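You operate a simulated robot arm through the tools that you are given. There is no shell and no other tool. Be economical: measure what you need, move in short steps, check, and stop when the job is done.

The job below is to be done with a simulated robot arm. You get a single attempt, and the scene is never put back.

TASK
Switch the breaker on and run a CURE cycle with the vent shut.
Fine: shut the breaker lid; run switch off once DONE shows; the door stays latched. Other switches stay as they are.

The check looks at the end state, three seconds after you hand in, the way a careful person would. Anything else that was tipped, shoved, dropped, spilled or broken makes it a failure. A push-on lid holds only when it is set on centred and level and pressed home; a screw cap is set on level and turned clockwise until tight.

THE ROBOT
A 6-joint arm with a two-finger gripper on a trunk, on a base that drives. Base frame: it is fixed to the floor where the robot stands at the start and does not move with it; the origin is under the middle of the robot, x ahead of it, y to its left, z up. Lengths are in mm, angles in rad, forces in N, time in s.
With the tool pointing down near the work surface it reaches from about 100 to 740 mm from the robot's upright axis, wherever it stands. Its first joint turns from -2.897 to 2.897 rad. Places, roughly: air lever [200, -1100, 200]; black rack switch [200, -2300, 200]; breaker [900, -400, 1000]; breaker lid [900, -400, 1100]; door latch [200, -1100, 1000]; fan knob [200, -2300, 800]; heat dial [300, -1300, 800]; oven [800, -900, 800]; red reset button [300, -1300, 300]; run switch [300, -1200, 1300]; vent slider [200, -1300, 1100]. Payload 2.45 kg.
Tool frame: the origin (TCP) lies between the finger pads and is the grasp point; the fingertips stand 26 mm ahead of it; z points along the fingers, y is the line along which they close. Largest opening 96 mm; the body of the gripper starts 69 mm behind the TCP.
Orientation is told as [roll, pitch, yaw] about the base's x, y, z axes, in that order, counted from this pose: with the fingers straight down and closing along the base's y, the tool's x points along the base's -x, its y along +y and its z along -z.

THE INTERFACE
- The arm moves only by the tool send_rows. Its argument "moves" is a list of rows, each an object (a shift or turn left out is 0, a gripper value left out holds the last) with "translation": the shift along the tool's x, y, z in units of 200 mm (1.0 is 200 mm), a list of three; "dr": the turn, a rotation vector about the tool's x, y, z in units of 180 degrees (1.0 is 180 degrees), a list of three; "hand": the opening, from 0 (shut) to 1 (fully open). In form: [{"translation": [x, y, z], "dr": [rx, ry, rz], "hand": hand}, ...]. A call has 1 to 10 rows; each row is the pose to reach, as a shift and turn from the pose commanded when the call began, along the tool's axes at that moment. A call with a number of a shift or a turn outside -1 to 1 is refused whole. Each row takes 0.2 s and may step no farther than 50 mm and 0.15 rad from the row before; otherwise, or with a gripper value out of range, the whole call is refused. Where a pose cannot be reached the arm comes as near as it can. A force on the tool above 50 N (or 10 N above the force at the start of the call, whichever is more), or a blocked arm, ends the call early, and 0.2 s more pass. Each finger halts on what it meets, pressing with about 38 N; the grip force reading is that of the motor and also rises with nothing between the fingers. The clock runs only during rows and for 0.2 s after the last one: add rows that repeat a pose to give the fingers time. The reply holds the time, the measured pose of the TCP, the force on the tool along the base axes, the opening and the grip force, in the units named above and with some noise, with the torque about the TCP (base axes, N m) and any sound that the robot's microphone picked up.
- Cameras (640 x 400 px; columns grow to the right, rows downward): "scene" is now at [-14.7, 51.3, 1161.6]; the picture's right is [-0.86, -0.51, 0.00], its down [-0.08, 0.14, -0.99] and it looks along [0.51, -0.85, -0.16] (base axes); focal length 256 px, centre (320, 200). "wrist" rides on the gripper at [82, 3, -98] in the tool frame; the picture's right is [-0.04, 1.00, 0.00], its down [-0.73, -0.03, -0.68] and it looks along [-0.68, -0.03, 0.73] (tool axes); focal length 256 px, centre (320, 200). There is no depth. A picture from a camera that has moved, and an enlarged one, comes with that camera's place and axes in the base frame and with its lens.
- camera(camera): a new picture of that camera. No time passes.
- slide_trunk(by): slides the trunk up (or, below 0, down) by that many mm; the arm and the scene camera ride with it, the base frame stays. It gives what a move gives, with no picture.
- drive_base(legs): drives the robot by 1 to 6 legs, each [ahead, turn to the left] in mm and rad, along the robot's own axes; the way and the turn of a leg run together, so that a leg with both is an arc; at most 1500 mm and 3.142 rad a leg. The arm and the cameras ride along, it lands a little off, and it stops where it bumps. It gives what a move gives.
- turn_head(pan, tilt): turns the head with the scene camera to pan (to the left, within 2.705 rad either way) and tilt (down, from -0.506 to 1.204), counted from straight ahead of the robot. It gives what a move gives.
- zoom(camera, box): a new picture of the part [left, top, right, bottom] of that camera's present view, enlarged. No time passes.
- hand_in(): hands the job in; it is judged then, once.

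Go step by step. Nothing tells you exact positions but the pictures and the camera data: compare them with the known pose of the tool, close in by small moves and look again before you grip or let go. The budget is 120 turns and 90 pictures, counting those below and the enlarged ones. Unless the task says otherwise, let go and move clear before handing in, and close with one line.

The tools are called after "Call:" by a JSON object that holds its "api" and its "payload". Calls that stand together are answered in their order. send_rows: Moves the arm, as the interface text tells. Its arguments: {"type":"object","properties":{"moves":{"type":"array","items":{"type":"object","properties":{"translation":{"type":"array","items":{"type":"number"}},"dr":{"type":"array","items":{"type":"number"}},"hand":{"type":"number"}}}}},"required":["moves"]} The other tools are called the same way: slide_trunk (by) slides the trunk up or down; drive_base (legs) drives the base; turn_head (pan, tilt) turns the head that bears the scene camera; camera (camera) takes a picture; zoom (camera, box) takes an enlarged picture of a part of a camera's view; hand_in () hands the job in.

At the start:

```text
clock: 0.0
eef_pos: [378.3, -241.5, 1000.2]
ee_rot: [-0.001, 0.0, -0.005]
ft_force: [0.7, -0.1, -0.1]
wrist_torque: [0.04, 0.02, 0.01]
finger_gap: 96.1
finger_force: 0.1
trunk travel left (down, up): [-150.0, 0.0]
robot x, y, heading: [-5.4, -25.1, 0.003]
head pan, tilt: [-1.031, 0.159]
```

scene: 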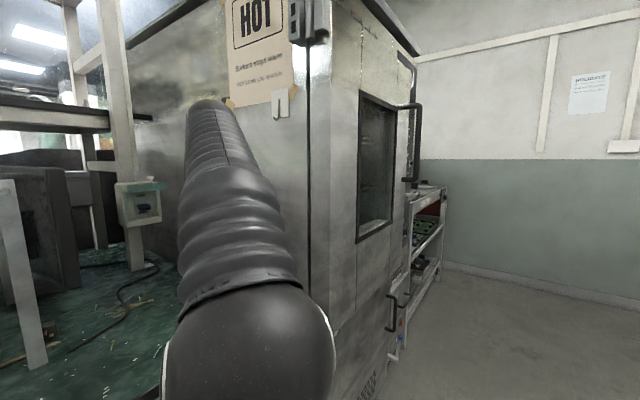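
wrist: 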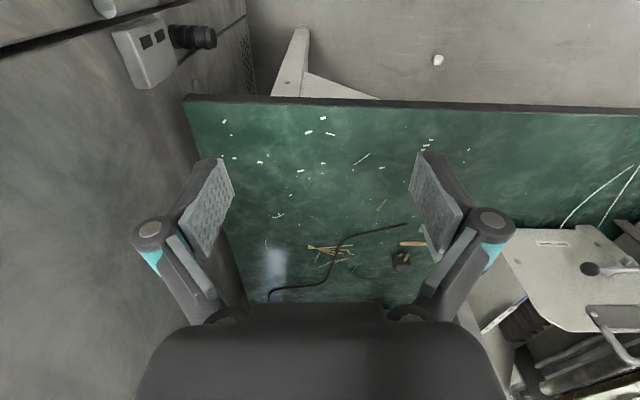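

I see the oven's left side and front. I'll look toward the breaker and the oven front by turning the head.

Call:
{"api": "turn_head", "payload": {"pan": -0.45, "tilt": 0.15}}

Call:
{"api": "camera", "payload": {"camera": "scene"}}

Call:
{"api": "zoom", "payload": {"camera": "wrist", "box": [60, 0, 280, 138]}}

```text
clock: 1.0
eef_pos: [378.7, -243.1, 999.7]
ee_rot: [-0.001, 0.002, -0.005]
ft_force: [0.5, 0.3, -1.0]
wrist_torque: [-0.01, 0.0, 0.01]
finger_gap: 96.2
finger_force: 0.1
trunk travel left (down, up): [-150.0, 0.0]
robot x, y, heading: [-1.2, -23.5, -0.001]
head pan, tilt: [-0.45, 0.15]
```

```text
87 pictures are left
camera scene: at [21.1, 90.5, 1162.4], right [-0.44, -0.9, 0.0], down [-0.13, 0.07, -0.99], along [0.89, -0.43, -0.15], focal length 256 px, centre (320, 200)
```

scene: 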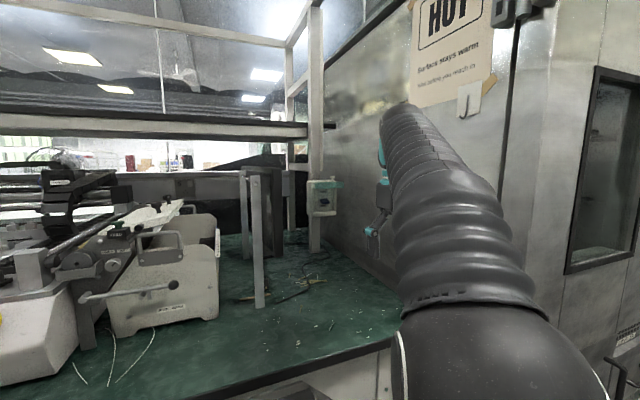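

```text
2.90 times, centred on (170, 69) of wrist
camera zoom: at [295.1, -237.9, 1097.9], right [0.05, 1.0, 0.0], down [0.73, -0.03, 0.68], along [0.68, -0.03, -0.73], focal length 742 px, centre (755, 580)
```

zoom: 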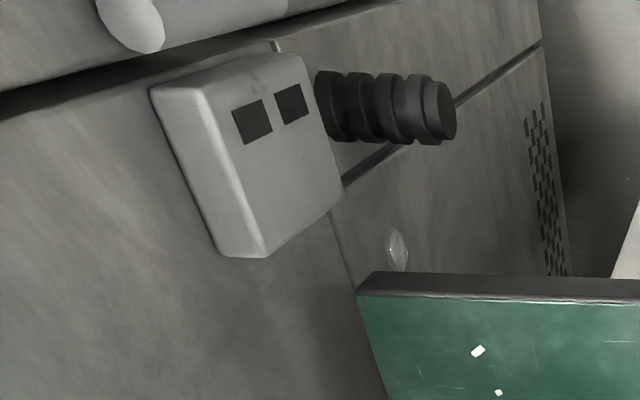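

The breaker box is mounted on a post ahead, with a teal lid. I'll zoom on it.

Call:
{"api": "zoom", "payload": {"camera": "scene", "box": [280, 160, 376, 220]}}

Call:
{"api": "turn_head", "payload": {"pan": -1.0, "tilt": -0.2}}

Call:
{"api": "camera", "payload": {"camera": "scene"}}

```text
6.67 times, centred on (328, 190) of scene
camera zoom: at [21.1, 90.5, 1162.4], right [-0.44, -0.9, 0.0], down [-0.13, 0.07, -0.99], along [0.89, -0.43, -0.15], focal length 1704 px, centre (267, 267)
```

zoom: 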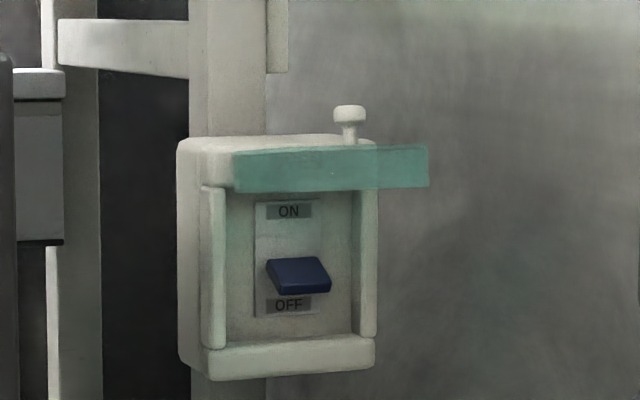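

```text
clock: 2.0
eef_pos: [377.5, -242.3, 1001.3]
ee_rot: [-0.003, -0.001, -0.005]
ft_force: [-0.2, -0.1, 0.0]
wrist_torque: [-0.03, -0.04, 0.02]
finger_gap: 95.9
finger_force: 0.1
trunk travel left (down, up): [-150.0, 0.0]
robot x, y, heading: [-2.2, -26.0, -0.0]
head pan, tilt: [-1.0, -0.201]
```

```text
84 pictures are left
camera scene: at [-17.3, 60.9, 1193.5], right [-0.84, -0.54, 0.0], down [0.11, -0.17, -0.98], along [0.53, -0.82, 0.2], focal length 256 px, centre (320, 200)
```

scene: 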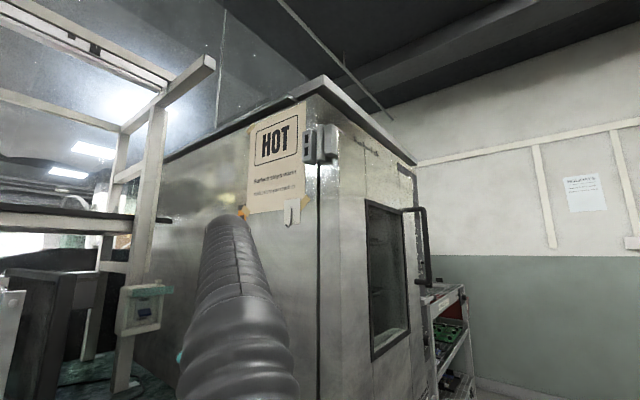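

The breaker's lid is hinged at the top and open, and the toggle is at OFF. I'll look down at the bench front edge to see how near the base can get.

Call:
{"api": "turn_head", "payload": {"pan": -0.1, "tilt": 0.9}}

Call:
{"api": "camera", "payload": {"camera": "scene"}}

```text
clock: 3.3
eef_pos: [378.0, -241.4, 1000.5]
ee_rot: [0.0, -0.001, -0.004]
ft_force: [-0.4, 0.1, 0.1]
wrist_torque: [-0.02, -0.03, -0.02]
finger_gap: 96.2
finger_force: 0.2
trunk travel left (down, up): [-150.0, 0.0]
robot x, y, heading: [-2.4, -23.9, 0.004]
head pan, tilt: [-0.099, 0.901]
```

```text
83 pictures are left
camera scene: at [12.8, 123.4, 1096.2], right [-0.1, -0.99, 0.0], down [-0.78, 0.08, -0.62], along [0.62, -0.06, -0.78], focal length 256 px, centre (320, 200)
```

scene: 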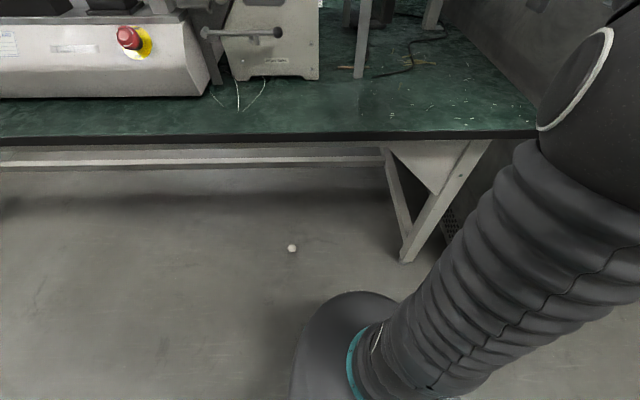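

The bench front is around x≈450–480 and the oven wall near y≈-420. I'll drive ahead 130 mm to have the breaker in reach, then look again.

Call:
{"api": "drive_base", "payload": {"legs": [[130, 0]]}}

Call:
{"api": "turn_head", "payload": {"pan": -0.45, "tilt": 0.3}}

Call:
{"api": "camera", "payload": {"camera": "scene"}}

Call:
{"api": "zoom", "payload": {"camera": "scene", "box": [260, 120, 388, 200]}}

```text
clock: 4.6
eef_pos: [507.8, -242.3, 999.4]
ee_rot: [-0.002, 0.0, -0.006]
ft_force: [0.0, -0.3, 0.2]
wrist_torque: [-0.01, 0.0, 0.01]
finger_gap: 96.2
finger_force: 0.1
trunk travel left (down, up): [-150.0, 0.0]
robot x, y, heading: [127.9, -25.9, 0.001]
head pan, tilt: [-0.099, 0.901]
```

```text
clock: 5.6
eef_pos: [508.6, -241.8, 999.7]
ee_rot: [-0.002, 0.001, -0.004]
ft_force: [0.6, 0.9, 0.2]
wrist_torque: [0.0, 0.01, 0.04]
finger_gap: 96.0
finger_force: 0.1
trunk travel left (down, up): [-150.0, 0.0]
robot x, y, heading: [127.8, -23.3, 0.0]
head pan, tilt: [-0.45, 0.3]
```

```text
82 pictures are left
camera scene: at [152.3, 90.3, 1148.3], right [-0.44, -0.9, 0.0], down [-0.27, 0.13, -0.95], along [0.86, -0.42, -0.3], focal length 256 px, centre (320, 200)
```

scene: 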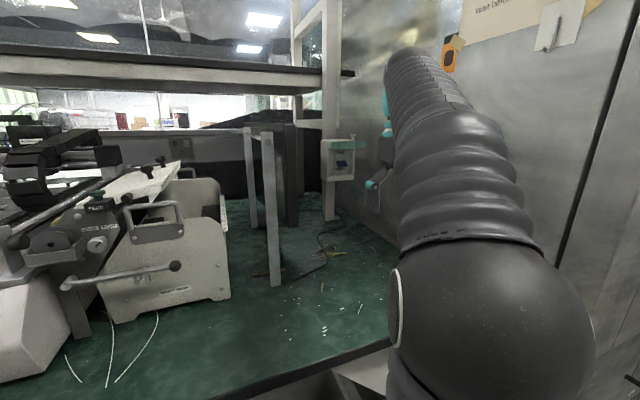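

```text
5.00 times, centred on (324, 160) of scene
camera zoom: at [152.3, 90.3, 1148.3], right [-0.44, -0.9, 0.0], down [-0.27, 0.13, -0.95], along [0.86, -0.42, -0.3], focal length 1278 px, centre (300, 400)
```

zoom: 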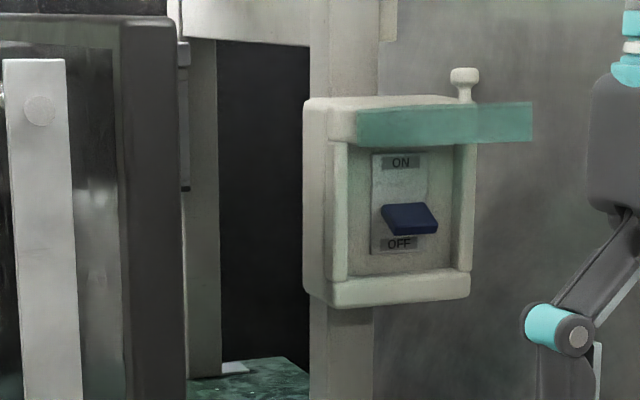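

Triangulation puts the toggle near (915, -364, 1006). I'll turn the tool from down to forward (pitch -90°) in two steps.

Call:
{"api": "send_rows", "payload": {"moves": [{"dr": [0, -0.045, 0], "hand": 0.0}, {"dr": [0, -0.09, 0]}, {"dr": [0, -0.135, 0]}, {"dr": [0, -0.18, 0]}, {"dr": [0, -0.225, 0]}, {"dr": [0, -0.25, 0]}]}}

Call:
{"api": "send_rows", "payload": {"moves": [{"dr": [0, -0.045, 0]}, {"dr": [0, -0.09, 0]}, {"dr": [0, -0.135, 0]}, {"dr": [0, -0.18, 0]}, {"dr": [0, -0.225, 0]}, {"dr": [0, -0.25, 0]}, {"dr": [0, -0.25, 0]}]}}

Call:
{"api": "camera", "payload": {"camera": "scene"}}

Call:
{"api": "camera", "payload": {"camera": "wrist"}}

```text
clock: 7.0
eef_pos: [508.7, -242.4, 999.4]
ee_rot: [-0.004, -0.787, -0.005]
ft_force: [-0.2, 0.0, -0.4]
wrist_torque: [0.01, -0.01, -0.02]
finger_gap: 0.1
finger_force: 28.3
trunk travel left (down, up): [-150.0, 0.0]
robot x, y, heading: [129.4, -24.2, 0.004]
head pan, tilt: [-0.45, 0.3]
```

```text
clock: 8.8
eef_pos: [521.6, -264.4, 961.3]
ee_rot: [1.145, -1.474, -1.142]
ft_force: [-0.4, 0.1, 0.0]
wrist_torque: [0.02, -0.03, -0.02]
finger_gap: 0.0
finger_force: 28.2
trunk travel left (down, up): [-150.0, 0.0]
robot x, y, heading: [131.6, -26.6, 0.0]
head pan, tilt: [-0.45, 0.3]
stopped in row 7: the arm was blocked; the commanded pose is now the measured one
```

```text
80 pictures are left
camera scene: at [152.3, 90.6, 1148.4], right [-0.43, -0.9, 0.0], down [-0.27, 0.13, -0.96], along [0.86, -0.41, -0.3], focal length 256 px, centre (320, 200)
```

scene: 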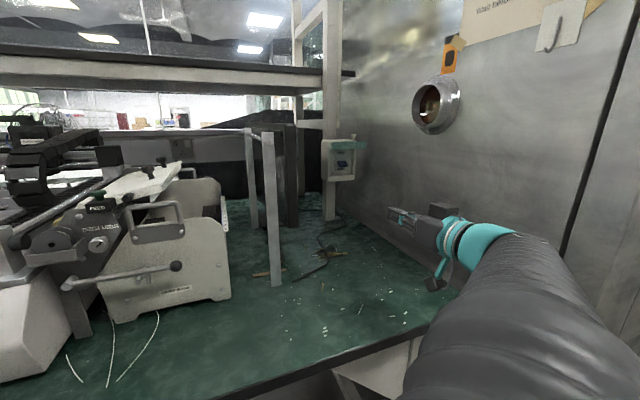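

```text
79 pictures are left
camera wrist: at [419.5, -254.2, 885.1], right [0.0, 0.99, 0.13], down [-0.65, -0.1, 0.75], along [0.76, -0.08, 0.64], focal length 256 px, centre (320, 200)
```

wrist: 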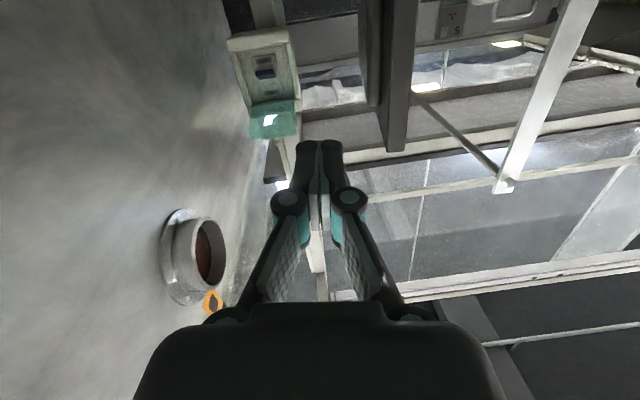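

The tool now points forward, though the arm ran into a limit at short range. I'll move out toward the breaker and level the tool.

Call:
{"api": "send_rows", "payload": {"moves": [{"translation": [-0.03, -0.05, 0.2], "dr": [0.02, 0, -0.01]}, {"translation": [-0.06, -0.1, 0.4], "dr": [0.04, 0, -0.02]}, {"translation": [-0.1, -0.15, 0.6], "dr": [0.06, 0, -0.029]}, {"translation": [-0.1, -0.2, 0.75], "dr": [0.08, 0, -0.029]}, {"translation": [-0.1, -0.2, 0.75], "dr": [0.08, 0, -0.029]}]}}

Call:
{"api": "camera", "payload": {"camera": "wrist"}}

Call:
{"api": "camera", "payload": {"camera": "scene"}}

```text
clock: 10.0
eef_pos: [673.7, -305.2, 979.5]
ee_rot: [-0.515, -1.525, 0.268]
ft_force: [0.2, 0.7, -0.2]
wrist_torque: [0.0, -0.03, -0.03]
finger_gap: 0.0
finger_force: 28.6
trunk travel left (down, up): [-150.0, 0.0]
robot x, y, heading: [125.2, -26.0, -0.002]
head pan, tilt: [-0.45, 0.3]
```

```text
78 pictures are left
camera wrist: at [574.3, -279.2, 901.8], right [0.24, 0.97, 0.02], down [-0.63, 0.15, 0.76], along [0.74, -0.2, 0.65], focal length 256 px, centre (320, 200)
```

wrist: 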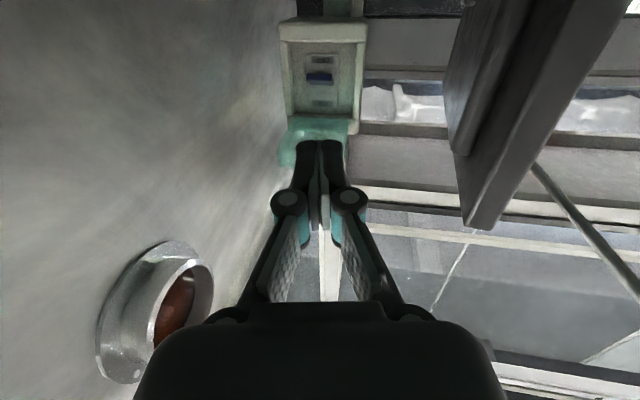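

```text
77 pictures are left
camera scene: at [152.2, 90.3, 1148.4], right [-0.44, -0.9, 0.0], down [-0.27, 0.13, -0.96], along [0.86, -0.42, -0.3], focal length 256 px, centre (320, 200)
```

scene: 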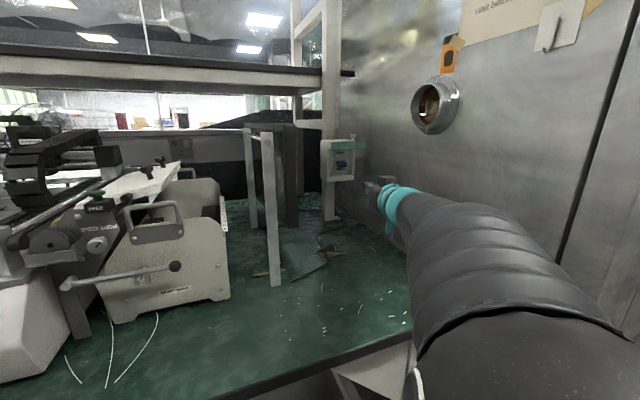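

The toggle is straight ahead of the tool; I'll zoom in on the wrist view to see the lid and toggle in detail.

Call:
{"api": "zoom", "payload": {"camera": "wrist", "box": [240, 0, 400, 180]}}

Call:
{"api": "zoom", "payload": {"camera": "scene", "box": [310, 120, 406, 220]}}

```text
2.22 times, centred on (320, 90) of wrist
camera zoom: at [574.3, -279.2, 901.8], right [0.24, 0.97, 0.02], down [-0.63, 0.15, 0.76], along [0.74, -0.2, 0.65], focal length 569 px, centre (320, 444)
```

zoom: 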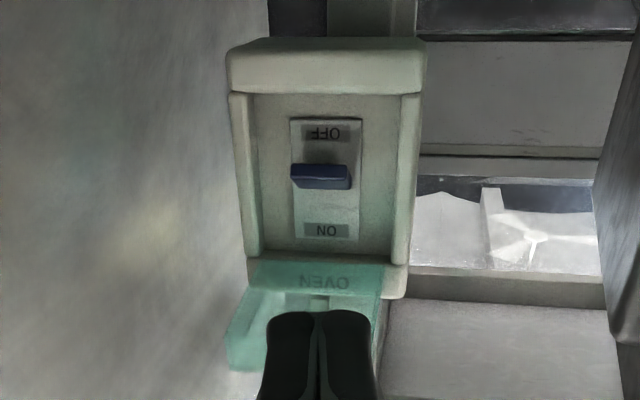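

```text
4.00 times, centred on (358, 170) of scene
camera zoom: at [152.2, 90.3, 1148.4], right [-0.44, -0.9, 0.0], down [-0.27, 0.13, -0.96], along [0.86, -0.42, -0.3], focal length 1022 px, centre (168, 320)
```

zoom: 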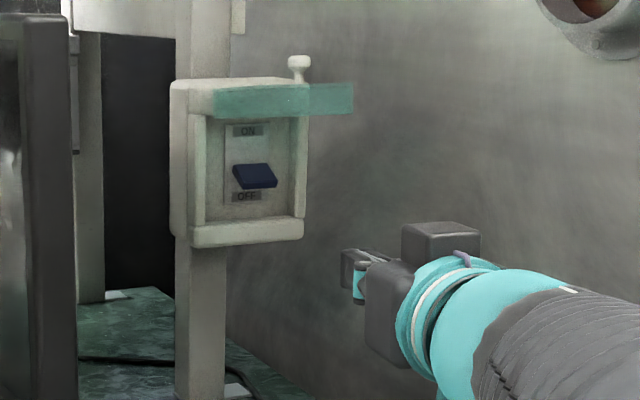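

Aligned: moving along the tool axis leads the fingertips just under the toggle. I'll approach to about 35 mm short.

Call:
{"api": "send_rows", "payload": {"moves": [{"translation": [-0.01, 0, 0.22], "dr": [0, -0.01, 0]}, {"translation": [-0.02, 0, 0.44], "dr": [0, -0.02, 0]}, {"translation": [-0.03, 0, 0.66], "dr": [0, -0.028, 0]}, {"translation": [-0.037, 0, 0.85], "dr": [0, -0.028, 0]}, {"translation": [-0.037, 0, 0.85], "dr": [0, -0.028, 0]}]}}

Call:
{"api": "zoom", "payload": {"camera": "wrist", "box": [220, 0, 420, 200]}}

Call:
{"api": "zoom", "payload": {"camera": "scene", "box": [310, 120, 406, 180]}}

```text
clock: 11.2
eef_pos: [838.1, -347.6, 978.9]
ee_rot: [-2.668, -1.519, 2.427]
ft_force: [0.5, 0.0, 0.5]
wrist_torque: [0.01, 0.0, 0.01]
finger_gap: 0.1
finger_force: 28.1
trunk travel left (down, up): [-150.0, 0.0]
robot x, y, heading: [129.8, -23.9, -0.0]
head pan, tilt: [-0.45, 0.3]
```

```text
2.00 times, centred on (320, 100) of wrist
camera zoom: at [746.0, -323.1, 892.2], right [0.24, 0.97, 0.02], down [-0.69, 0.16, 0.7], along [0.68, -0.18, 0.71], focal length 512 px, centre (320, 400)
```

zoom: 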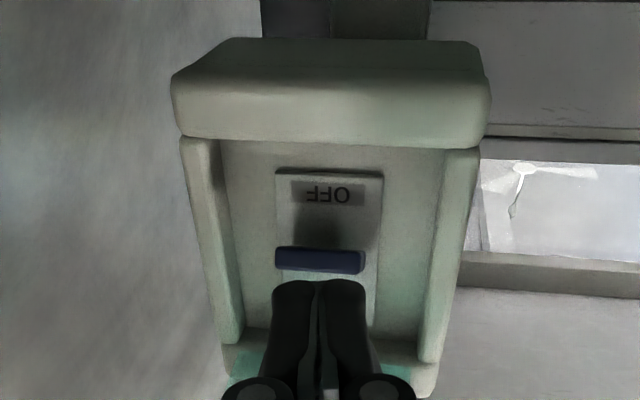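

```text
6.67 times, centred on (358, 150) of scene
camera zoom: at [152.2, 90.3, 1148.4], right [-0.44, -0.9, 0.0], down [-0.27, 0.13, -0.96], along [0.86, -0.42, -0.3], focal length 1704 px, centre (67, 533)
```

zoom: 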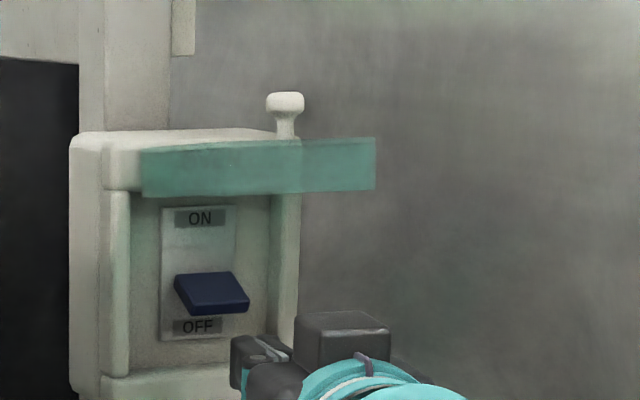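

Fingertips are just ahead of the toggle and roughly level with it. I'll lower by 11 mm, then slide in below the lever.

Call:
{"api": "send_rows", "payload": {"moves": [{"translation": [0.055, 0, 0]}, {"translation": [0.055, 0, 0.12]}, {"translation": [0.055, 0, 0.24]}, {"translation": [0.055, 0, 0.24]}]}}

Call:
{"api": "zoom", "payload": {"camera": "wrist", "box": [220, 0, 420, 200]}}

Call:
{"api": "zoom", "payload": {"camera": "scene", "box": [310, 120, 406, 180]}}

```text
clock: 12.2
eef_pos: [884.5, -359.2, 970.7]
ee_rot: [-2.668, -1.521, 2.422]
ft_force: [0.5, -0.7, 0.0]
wrist_torque: [-0.01, -0.02, 0.01]
finger_gap: 0.2
finger_force: 28.2
trunk travel left (down, up): [-150.0, 0.0]
robot x, y, heading: [127.0, -24.6, 0.002]
head pan, tilt: [-0.45, 0.3]
```

```text
2.00 times, centred on (320, 100) of wrist
camera zoom: at [792.3, -334.7, 884.6], right [0.24, 0.97, 0.02], down [-0.69, 0.16, 0.7], along [0.68, -0.18, 0.71], focal length 512 px, centre (320, 400)
```

zoom: 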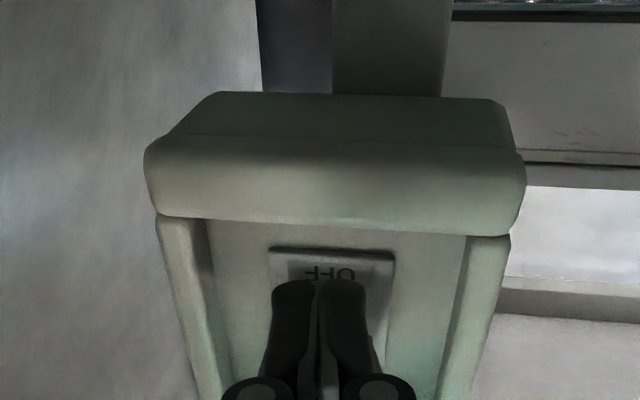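

```text
6.67 times, centred on (358, 150) of scene
camera zoom: at [152.3, 90.2, 1148.4], right [-0.44, -0.9, 0.0], down [-0.27, 0.13, -0.96], along [0.86, -0.42, -0.3], focal length 1704 px, centre (67, 533)
```

zoom: 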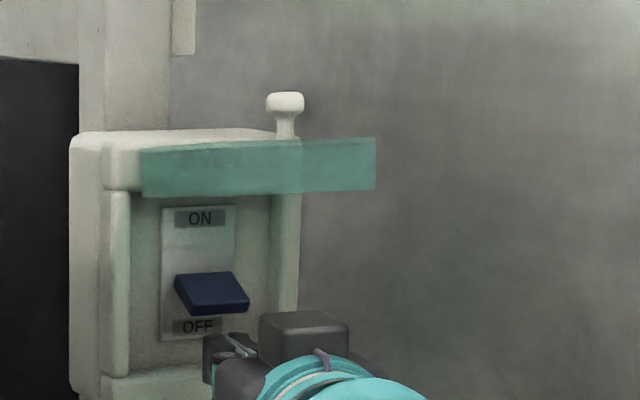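

The tips are now under the lever. I'll go in 6 mm more and push up in small steps.

Call:
{"api": "send_rows", "payload": {"moves": [{"translation": [0, 0, 0.03]}, {"translation": [-0.05, 0, 0.03]}, {"translation": [-0.08, 0, 0.03]}, {"translation": [-0.11, 0, 0.03]}, {"translation": [-0.14, 0, 0.03]}, {"translation": [-0.14, 0, 0.03]}]}}

Call:
{"api": "zoom", "payload": {"camera": "scene", "box": [310, 120, 406, 180]}}

```text
clock: 13.6
eef_pos: [890.9, -358.0, 1000.6]
ee_rot: [-2.679, -1.519, 2.434]
ft_force: [0.5, -0.4, -0.2]
wrist_torque: [-0.01, -0.01, 0.02]
finger_gap: 0.0
finger_force: 28.3
trunk travel left (down, up): [-150.0, 0.0]
robot x, y, heading: [128.4, -29.1, -0.001]
head pan, tilt: [-0.45, 0.3]
```

```text
6.67 times, centred on (358, 150) of scene
camera zoom: at [152.3, 90.2, 1148.4], right [-0.44, -0.9, 0.0], down [-0.27, 0.13, -0.96], along [0.86, -0.42, -0.3], focal length 1704 px, centre (67, 533)
```

zoom: 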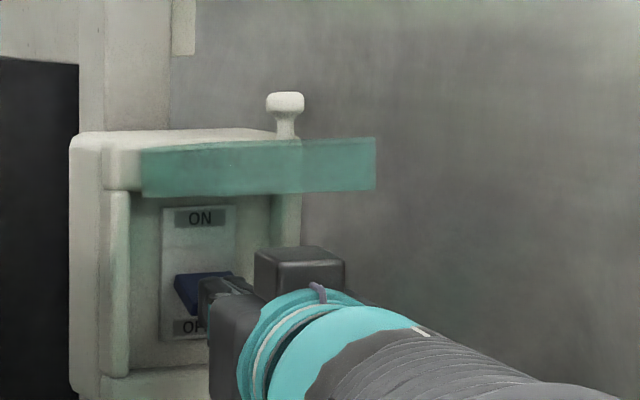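

No contact force and the lever looks unmoved — the fingers seem to be in front of it. Checking with the wrist camera.

Call:
{"api": "zoom", "payload": {"camera": "wrist", "box": [220, 0, 420, 200]}}

```text
2.00 times, centred on (320, 100) of wrist
camera zoom: at [797.6, -334.3, 913.2], right [0.24, 0.97, 0.02], down [-0.69, 0.16, 0.7], along [0.68, -0.18, 0.71], focal length 512 px, centre (320, 400)
```

zoom: 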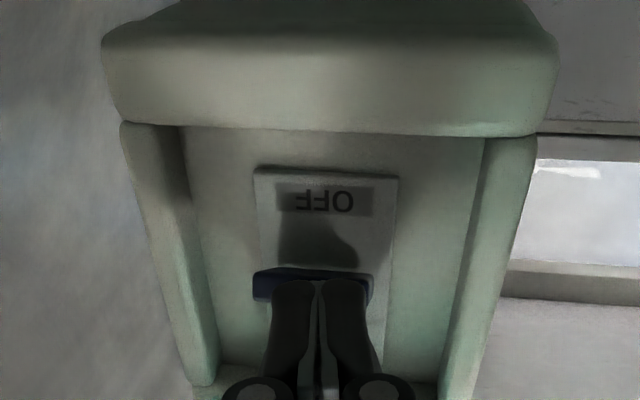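

The lever tip is actually around x≈927. I'll drop back down, go in ~22 mm further and then lift.

Call:
{"api": "send_rows", "payload": {"moves": [{"translation": [0, 0, -0.05]}, {"translation": [0.14, 0, -0.05]}, {"translation": [0.14, 0, 0.06]}, {"translation": [0.14, 0, 0.115]}, {"translation": [0.14, 0, 0.115]}]}}

Call:
{"api": "zoom", "payload": {"camera": "wrist", "box": [220, 0, 420, 200]}}

Call:
{"api": "zoom", "payload": {"camera": "scene", "box": [310, 120, 406, 180]}}

```text
clock: 14.8
eef_pos: [914.7, -364.7, 972.1]
ee_rot: [-2.667, -1.52, 2.424]
ft_force: [0.5, 0.2, -0.5]
wrist_torque: [0.04, -0.02, 0.01]
finger_gap: 0.0
finger_force: 28.7
trunk travel left (down, up): [-150.0, 0.0]
robot x, y, heading: [130.2, -22.2, 0.0]
head pan, tilt: [-0.45, 0.3]
```

```text
2.00 times, centred on (320, 100) of wrist
camera zoom: at [821.5, -341.3, 886.0], right [0.24, 0.97, 0.02], down [-0.69, 0.16, 0.7], along [0.68, -0.18, 0.71], focal length 512 px, centre (320, 400)
```

zoom: 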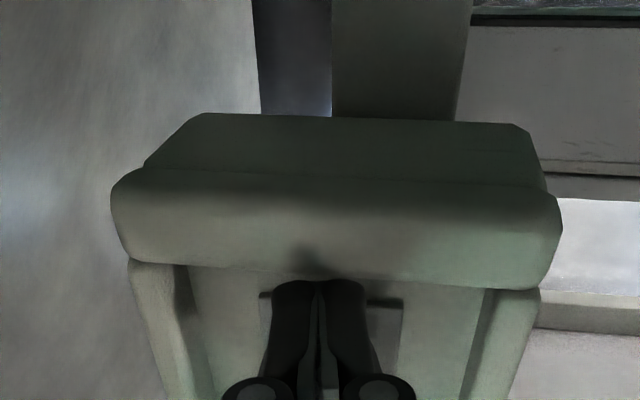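

```text
6.67 times, centred on (358, 150) of scene
camera zoom: at [152.3, 90.2, 1148.4], right [-0.44, -0.9, 0.0], down [-0.27, 0.13, -0.96], along [0.86, -0.42, -0.3], focal length 1704 px, centre (67, 533)
```

zoom: 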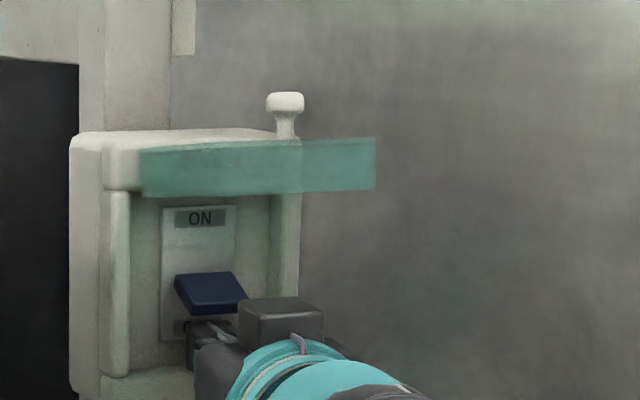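

The tips are now under the lever inside the recess. Pushing up.

Call:
{"api": "send_rows", "payload": {"moves": [{"translation": [-0.05, 0, 0]}, {"translation": [-0.09, 0, 0]}, {"translation": [-0.13, 0, 0]}, {"translation": [-0.16, 0, 0]}, {"translation": [-0.19, 0, 0]}, {"translation": [-0.19, 0, 0]}]}}

Call:
{"api": "zoom", "payload": {"camera": "scene", "box": [310, 120, 406, 180]}}

```text
clock: 15.8
eef_pos: [913.3, -365.4, 997.0]
ee_rot: [-2.53, -1.532, 2.284]
ft_force: [-7.4, 3.9, -7.3]
wrist_torque: [-0.12, 0.09, 0.11]
finger_gap: 0.0
finger_force: 28.5
trunk travel left (down, up): [-150.0, 0.0]
robot x, y, heading: [127.7, -24.1, -0.004]
head pan, tilt: [-0.45, 0.3]
stopped in row 5: the force on the tool passed its limit at 57 N (the readings are from after the stop); the commanded pose is now the measured one
```

```text
6.67 times, centred on (358, 150) of scene
camera zoom: at [151.7, 90.3, 1148.5], right [-0.44, -0.9, 0.0], down [-0.27, 0.13, -0.96], along [0.86, -0.42, -0.3], focal length 1704 px, centre (67, 533)
```

zoom: 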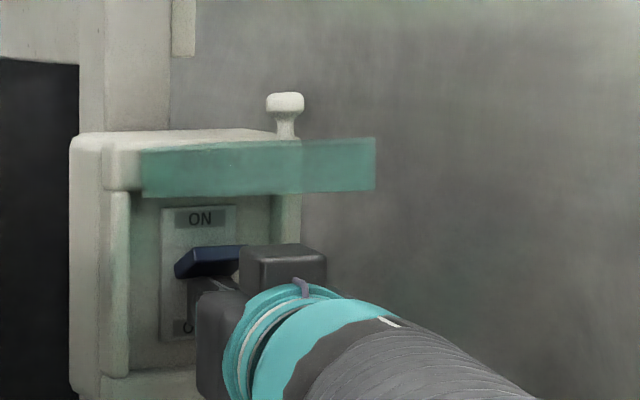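

The lever moved up; force limit hit. I'll lower and back away to see where the lever rests.

Call:
{"api": "send_rows", "payload": {"moves": [{"translation": [0.06, 0, 0]}, {"translation": [0.1, 0, -0.1]}, {"translation": [0.1, 0, -0.3]}, {"translation": [0.1, 0, -0.4]}]}}

Call:
{"api": "zoom", "payload": {"camera": "scene", "box": [310, 120, 406, 180]}}

Call:
{"api": "zoom", "payload": {"camera": "wrist", "box": [220, 0, 420, 200]}}

```text
clock: 16.8
eef_pos: [835.9, -346.4, 974.6]
ee_rot: [-2.552, -1.529, 2.307]
ft_force: [0.2, 0.7, -0.2]
wrist_torque: [0.0, -0.05, 0.01]
finger_gap: 0.0
finger_force: 28.7
trunk travel left (down, up): [-150.0, 0.0]
robot x, y, heading: [129.5, -23.5, -0.004]
head pan, tilt: [-0.45, 0.3]
```

```text
6.67 times, centred on (358, 150) of scene
camera zoom: at [152.1, 90.2, 1148.4], right [-0.44, -0.9, 0.0], down [-0.27, 0.13, -0.96], along [0.86, -0.42, -0.3], focal length 1704 px, centre (67, 533)
```

zoom: 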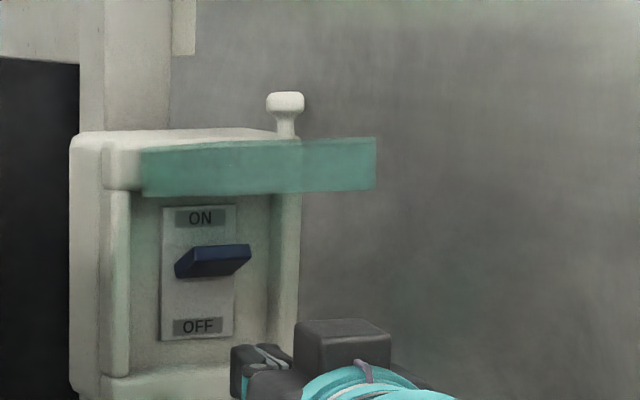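

```text
2.00 times, centred on (320, 100) of wrist
camera zoom: at [742.9, -321.6, 889.4], right [0.24, 0.97, 0.02], down [-0.69, 0.16, 0.71], along [0.69, -0.18, 0.7], focal length 512 px, centre (320, 400)
```

zoom: 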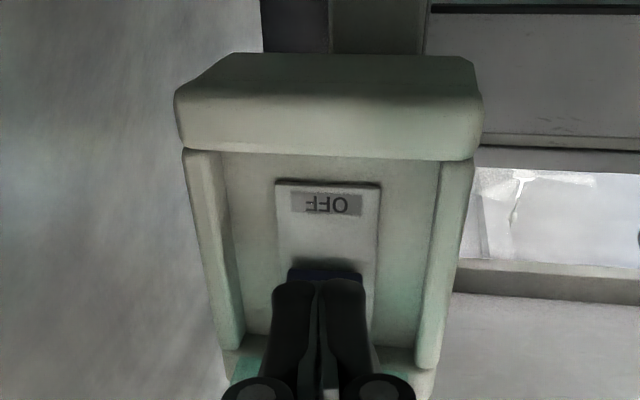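

The lever now sits tilted up toward ON. Next I close the lid: retreat, go up above the lid (lid ~z 1065–1085, knob at about (854, -364)), and come down on its outer part left of the knob.

Call:
{"api": "send_rows", "payload": {"moves": [{"translation": [0, 0, -0.24]}, {"translation": [0, 0, -0.48]}, {"translation": [0, 0.03, -0.65]}, {"translation": [-0.24, 0.05, -0.65]}, {"translation": [-0.48, 0.05, -0.65]}, {"translation": [-0.72, 0.05, -0.65]}, {"translation": [-0.8, 0.05, -0.65]}, {"translation": [-0.8, 0.05, -0.65]}]}}

Call:
{"api": "camera", "payload": {"camera": "scene"}}

Call:
{"api": "zoom", "payload": {"camera": "scene", "box": [310, 100, 406, 160]}}

```text
clock: 18.6
eef_pos: [708.3, -298.6, 1130.3]
ee_rot: [-2.558, -1.529, 2.313]
ft_force: [-0.1, 0.0, -0.5]
wrist_torque: [-0.01, -0.02, -0.01]
finger_gap: 0.0
finger_force: 28.0
trunk travel left (down, up): [-150.0, 0.0]
robot x, y, heading: [127.3, -25.1, 0.003]
head pan, tilt: [-0.45, 0.3]
```

```text
63 pictures are left
camera scene: at [151.9, 90.3, 1148.4], right [-0.44, -0.9, 0.0], down [-0.27, 0.13, -0.96], along [0.86, -0.42, -0.3], focal length 256 px, centre (320, 200)
```

scene: 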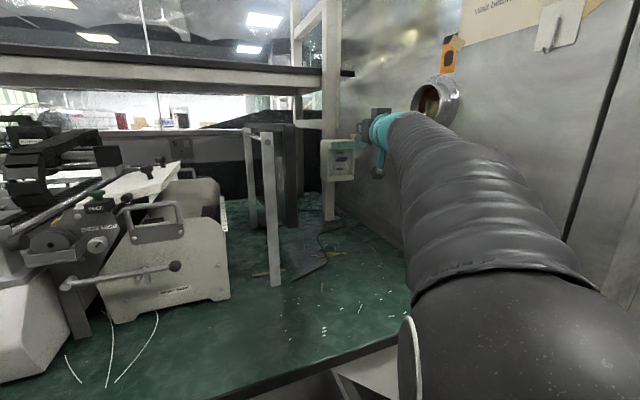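

```text
6.67 times, centred on (358, 130) of scene
camera zoom: at [151.9, 90.3, 1148.4], right [-0.44, -0.9, 0.0], down [-0.27, 0.13, -0.96], along [0.86, -0.42, -0.3], focal length 1704 px, centre (67, 667)
```

zoom: 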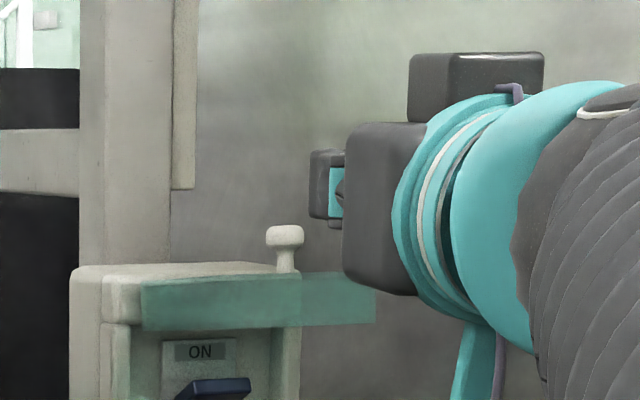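

The tool is above the lid height. Moving forward over the lid's left-outer part, then looking with the scene camera.

Call:
{"api": "send_rows", "payload": {"moves": [{"translation": [0, 0, 0.24]}, {"translation": [0, 0, 0.48]}, {"translation": [0, 0, 0.57]}, {"translation": [0.06, 0, 0.57]}, {"translation": [0.06, 0, 0.57]}]}}

Call:
{"api": "zoom", "payload": {"camera": "scene", "box": [310, 100, 406, 160]}}

Call:
{"api": "camera", "payload": {"camera": "wrist"}}

```text
clock: 19.8
eef_pos: [818.6, -327.2, 1122.0]
ee_rot: [-2.565, -1.528, 2.319]
ft_force: [0.4, -0.3, 0.5]
wrist_torque: [-0.01, -0.03, 0.0]
finger_gap: 0.0
finger_force: 28.6
trunk travel left (down, up): [-150.0, 0.0]
robot x, y, heading: [131.0, -21.8, -0.002]
head pan, tilt: [-0.45, 0.3]
```

```text
6.67 times, centred on (358, 130) of scene
camera zoom: at [151.9, 90.3, 1148.4], right [-0.44, -0.9, 0.0], down [-0.27, 0.13, -0.96], along [0.86, -0.42, -0.3], focal length 1704 px, centre (67, 667)
```

zoom: 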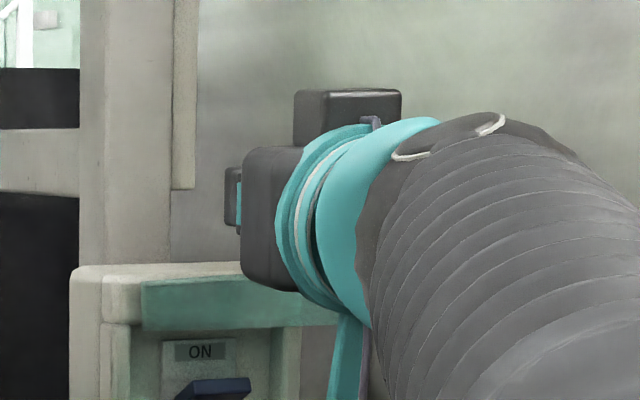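

```text
60 pictures are left
camera wrist: at [725.0, -303.0, 1036.5], right [0.24, 0.97, 0.02], down [-0.69, 0.16, 0.71], along [0.69, -0.18, 0.7], focal length 256 px, centre (320, 200)
```

wrist: 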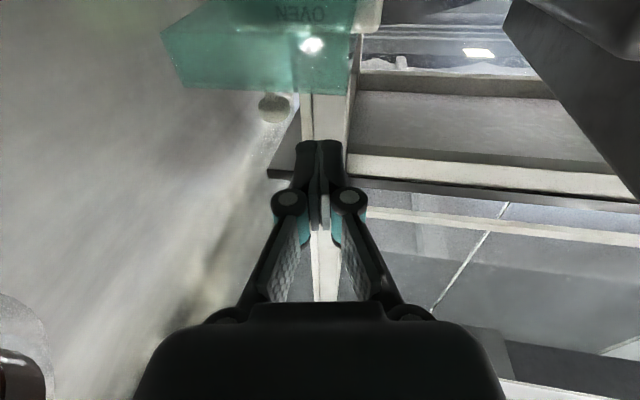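

The fingertips are over the lid, left of the knob. I'll lower in steps to swing it down.

Call:
{"api": "send_rows", "payload": {"moves": [{"translation": [0.08, 0, 0]}, {"translation": [0.14, 0, 0]}, {"translation": [0.2, 0, 0]}, {"translation": [0.26, 0, 0]}, {"translation": [0.32, 0, 0]}, {"translation": [0.38, 0, 0]}]}}

Call:
{"api": "zoom", "payload": {"camera": "scene", "box": [310, 100, 406, 160]}}

Call:
{"api": "camera", "payload": {"camera": "wrist"}}

```text
clock: 21.2
eef_pos: [821.7, -330.4, 1046.2]
ee_rot: [-2.559, -1.529, 2.315]
ft_force: [-1.2, 0.2, -0.1]
wrist_torque: [0.02, 0.0, 0.03]
finger_gap: 0.0
finger_force: 28.6
trunk travel left (down, up): [-150.0, 0.0]
robot x, y, heading: [129.1, -24.1, 0.001]
head pan, tilt: [-0.45, 0.3]
```

```text
6.67 times, centred on (358, 130) of scene
camera zoom: at [151.9, 90.3, 1148.4], right [-0.44, -0.9, 0.0], down [-0.27, 0.13, -0.96], along [0.86, -0.42, -0.3], focal length 1704 px, centre (67, 667)
```

zoom: 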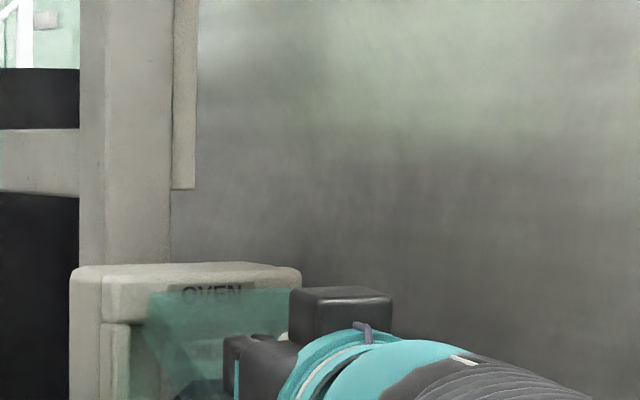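

```text
58 pictures are left
camera wrist: at [727.9, -306.2, 960.8], right [0.24, 0.97, 0.02], down [-0.69, 0.16, 0.71], along [0.69, -0.18, 0.7], focal length 256 px, centre (320, 200)
```

wrist: 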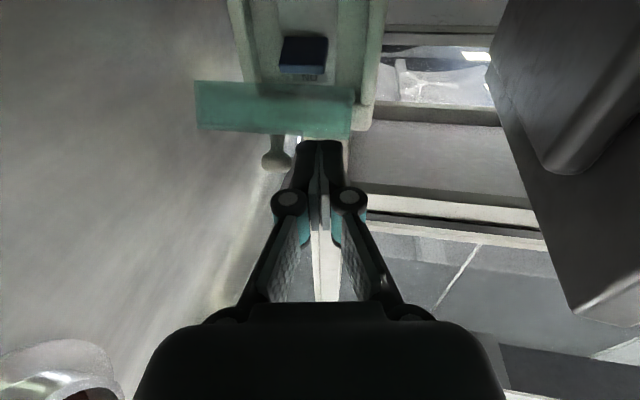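

The lid is about halfway down. I'll push forward and a bit lower to close it.

Call:
{"api": "send_rows", "payload": {"moves": [{"translation": [0.06, -0.02, 0.03]}, {"translation": [0.12, -0.04, 0.08]}, {"translation": [0.15, -0.06, 0.14]}, {"translation": [0.16, -0.08, 0.2]}, {"translation": [0.16, -0.08, 0.25]}, {"translation": [0.16, -0.08, 0.25]}]}}

Call:
{"api": "zoom", "payload": {"camera": "scene", "box": [310, 120, 406, 180]}}

Call:
{"api": "camera", "payload": {"camera": "wrist"}}

```text
clock: 22.1
eef_pos: [849.6, -340.4, 1016.3]
ee_rot: [-2.521, -1.529, 2.292]
ft_force: [-6.5, 15.8, -5.9]
wrist_torque: [0.22, 0.12, 0.22]
finger_gap: 5.9
finger_force: 28.8
trunk travel left (down, up): [-150.0, 0.0]
robot x, y, heading: [128.4, -24.4, 0.009]
head pan, tilt: [-0.45, 0.3]
stopped in row 4: the force on the tool passed its limit at 59 N (the readings are from after the stop); the commanded pose is now the measured one
```

```text
6.67 times, centred on (358, 150) of scene
camera zoom: at [150.4, 91.6, 1148.3], right [-0.43, -0.9, 0.0], down [-0.27, 0.13, -0.96], along [0.86, -0.41, -0.3], focal length 1704 px, centre (67, 533)
```

zoom: 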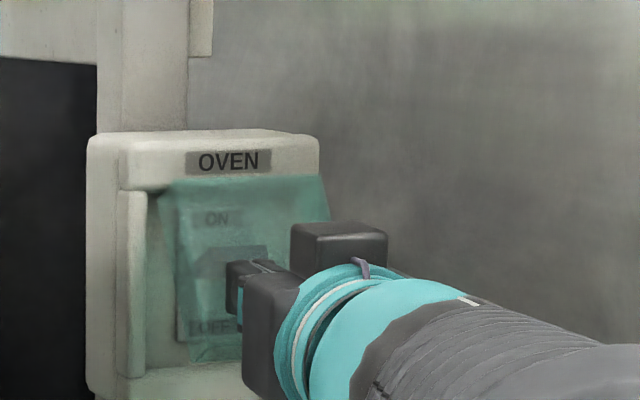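

```text
56 pictures are left
camera wrist: at [755.6, -317.9, 930.1], right [0.23, 0.97, 0.02], down [-0.69, 0.15, 0.71], along [0.69, -0.17, 0.7], focal length 256 px, centre (320, 200)
```

wrist: 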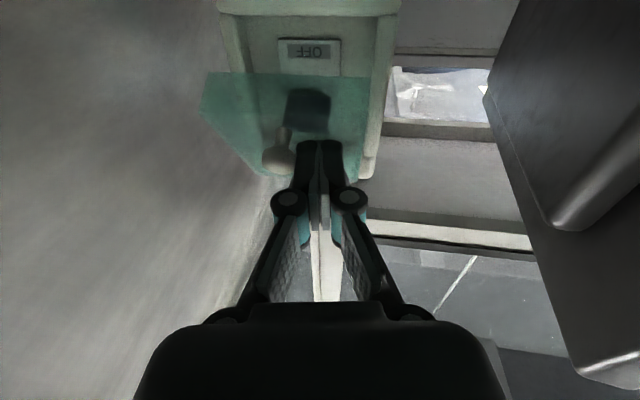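

The finger touched the knob sideways. I'll back off slightly, shift left and lower, then push the lid face closed below the knob level.

Call:
{"api": "send_rows", "payload": {"moves": [{"translation": [0, 0.03, -0.06]}, {"translation": [0.06, 0.06, -0.08]}, {"translation": [0.12, 0.06, -0.04]}, {"translation": [0.13, 0.06, 0.05]}, {"translation": [0.13, 0.06, 0.12]}, {"translation": [0.13, 0.06, 0.18]}, {"translation": [0.13, 0.06, 0.24]}, {"translation": [0.13, 0.06, 0.24]}]}}

Call:
{"api": "zoom", "payload": {"camera": "scene", "box": [310, 120, 406, 180]}}

Call:
{"api": "camera", "payload": {"camera": "wrist"}}

```text
clock: 23.6
eef_pos: [885.9, -340.5, 990.4]
ee_rot: [-2.457, -1.53, 2.222]
ft_force: [-36.6, 14.5, -6.5]
wrist_torque: [0.04, 0.23, 0.4]
finger_gap: 0.0
finger_force: 28.7
trunk travel left (down, up): [-150.0, 0.0]
robot x, y, heading: [131.0, -25.4, 0.008]
head pan, tilt: [-0.45, 0.3]
stopped in row 7: the force on the tool passed its limit at 71 N (the readings are from after the stop); the commanded pose is now the measured one
```

```text
6.67 times, centred on (358, 150) of scene
camera zoom: at [148.0, 91.5, 1148.3], right [-0.43, -0.9, 0.0], down [-0.27, 0.13, -0.96], along [0.86, -0.41, -0.29], focal length 1704 px, centre (67, 533)
```

zoom: 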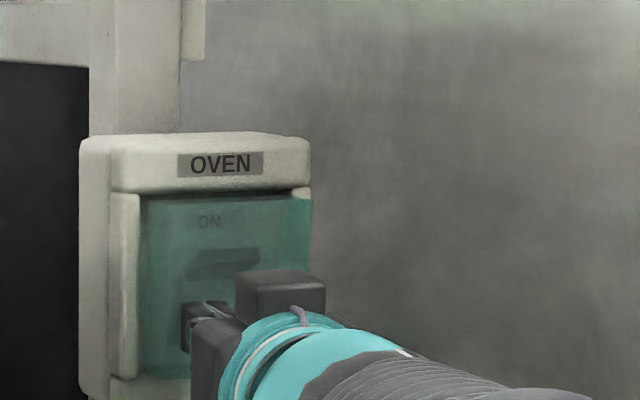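

```text
54 pictures are left
camera wrist: at [791.9, -317.7, 905.5], right [0.23, 0.97, 0.01], down [-0.68, 0.15, 0.71], along [0.69, -0.17, 0.7], focal length 256 px, centre (320, 200)
```

wrist: 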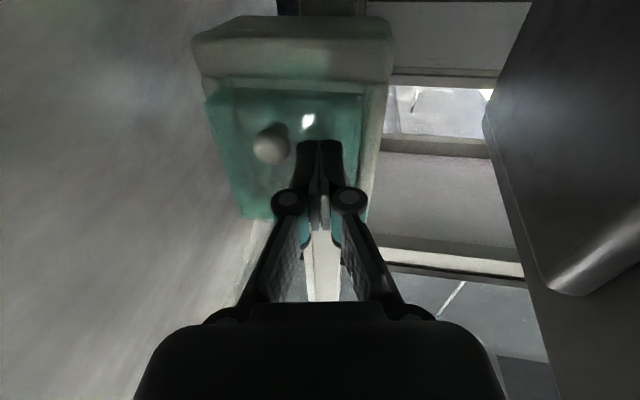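

The lid looks flush with its frame now. I'll back off and inspect it.

Call:
{"api": "send_rows", "payload": {"moves": [{"translation": [0, 0, -0.2]}, {"translation": [0, 0, -0.44]}, {"translation": [0, 0, -0.68]}, {"translation": [0, 0, -0.9]}]}}

Call:
{"api": "zoom", "payload": {"camera": "scene", "box": [310, 120, 406, 180]}}

Call:
{"api": "zoom", "payload": {"camera": "wrist", "box": [220, 0, 420, 200]}}

```text
clock: 24.6
eef_pos: [713.1, -300.9, 981.1]
ee_rot: [-2.436, -1.536, 2.202]
ft_force: [0.3, 0.0, -1.6]
wrist_torque: [0.0, -0.07, 0.01]
finger_gap: 0.1
finger_force: 28.2
trunk travel left (down, up): [-150.0, 0.0]
robot x, y, heading: [128.0, -25.6, 0.004]
head pan, tilt: [-0.45, 0.3]
```

```text
6.67 times, centred on (358, 150) of scene
camera zoom: at [151.0, 90.4, 1148.4], right [-0.43, -0.9, 0.0], down [-0.27, 0.13, -0.96], along [0.86, -0.41, -0.3], focal length 1704 px, centre (67, 533)
```

zoom: 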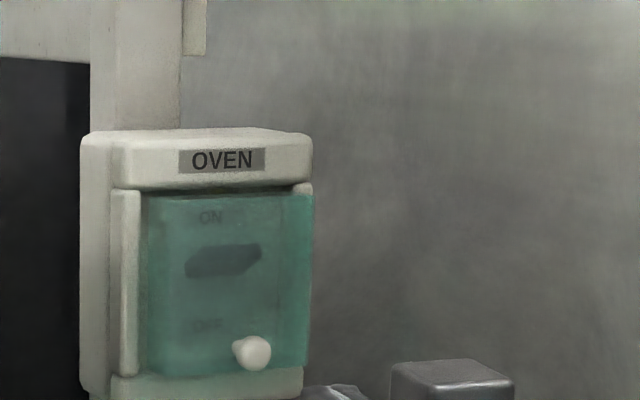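

```text
2.00 times, centred on (320, 100) of wrist
camera zoom: at [618.8, -277.4, 897.7], right [0.23, 0.97, 0.02], down [-0.68, 0.15, 0.72], along [0.69, -0.18, 0.7], focal length 512 px, centre (320, 400)
```

zoom: 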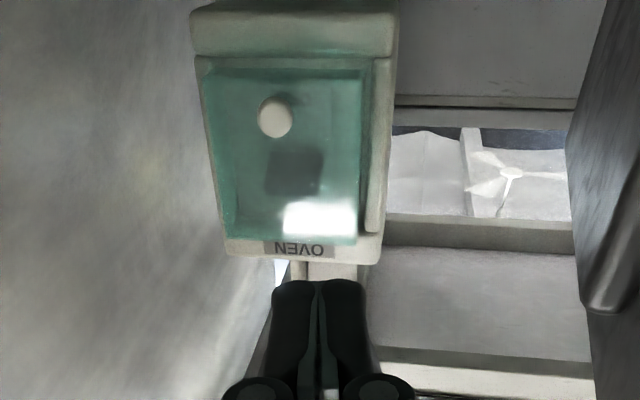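

The lid is shut with the lever ON beneath. I'll retract the arm a bit and look toward the right side for the drive to the oven front.

Call:
{"api": "send_rows", "payload": {"moves": [{"translation": [0, 0.05, -0.22]}, {"translation": [0, 0.1, -0.44]}, {"translation": [0, 0.1, -0.66]}]}}

Call:
{"api": "turn_head", "payload": {"pan": -1.9, "tilt": 0.35}}

Call:
{"api": "camera", "payload": {"camera": "scene"}}

```text
clock: 25.4
eef_pos: [596.7, -251.9, 962.7]
ee_rot: [-1.722, -1.561, 1.498]
ft_force: [-0.2, 0.0, 0.5]
wrist_torque: [-0.03, 0.03, -0.03]
finger_gap: 0.0
finger_force: 28.8
trunk travel left (down, up): [-150.0, 0.0]
robot x, y, heading: [126.0, -25.4, 0.005]
head pan, tilt: [-0.45, 0.3]
```

```text
clock: 26.9
eef_pos: [595.4, -254.8, 964.2]
ee_rot: [-1.791, -1.562, 1.558]
ft_force: [-0.4, 1.0, -0.8]
wrist_torque: [-0.01, -0.04, -0.01]
finger_gap: 0.1
finger_force: 28.6
trunk travel left (down, up): [-150.0, 0.0]
robot x, y, heading: [124.8, -23.8, 0.006]
head pan, tilt: [-1.901, 0.351]
```

```text
51 pictures are left
camera scene: at [36.6, 42.5, 1143.7], right [-0.95, 0.32, 0.0], down [0.11, 0.33, -0.94], along [-0.3, -0.89, -0.34], focal length 256 px, centre (320, 200)
```

scene: 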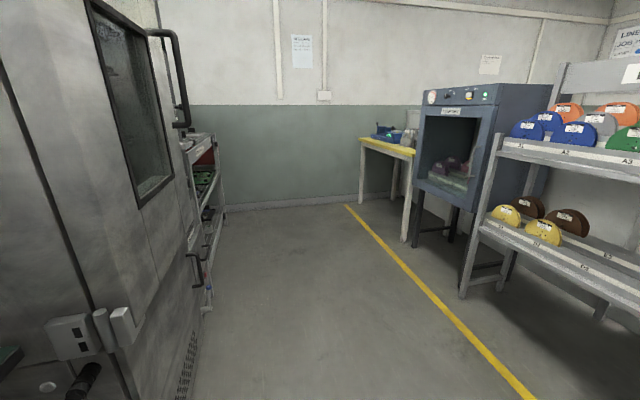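

The aisle in front of the oven is free. I'll back up, drive along it and face the oven front.

Call:
{"api": "drive_base", "payload": {"legs": [[-600, 0], [0, -1.571], [1130, 0], [0, 1.571]]}}

Call:
{"api": "turn_head", "payload": {"pan": 0.0, "tilt": 0.1}}

Call:
{"api": "camera", "payload": {"camera": "scene"}}

```text
clock: 43.4
eef_pos: [-3.2, -1396.8, 965.0]
ee_rot: [-1.841, -1.561, 1.6]
ft_force: [0.6, 0.6, 1.1]
wrist_torque: [-0.02, 0.03, 0.02]
finger_gap: 0.1
finger_force: 28.7
trunk travel left (down, up): [-150.0, 0.0]
robot x, y, heading: [-466.0, -1160.7, 0.0]
head pan, tilt: [-1.901, 0.351]
```

```text
clock: 45.2
eef_pos: [-1.9, -1395.3, 963.8]
ee_rot: [-1.516, -1.564, 1.274]
ft_force: [-0.5, -0.4, -0.1]
wrist_torque: [-0.03, -0.02, 0.01]
finger_gap: 0.0
finger_force: 28.4
trunk travel left (down, up): [-150.0, 0.0]
robot x, y, heading: [-469.0, -1161.0, -0.001]
head pan, tilt: [0.0, 0.099]
```

```text
50 pictures are left
camera scene: at [-436.7, -1005.0, 1167.1], right [0.0, -1.0, 0.0], down [-0.1, 0.0, -0.99], along [0.99, 0.0, -0.1], focal length 256 px, centre (320, 200)
```

scene: 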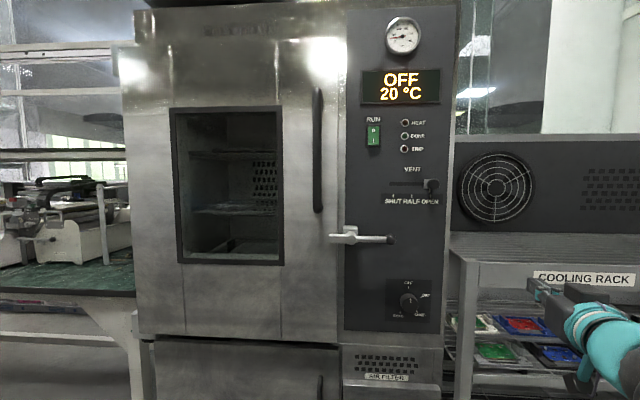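

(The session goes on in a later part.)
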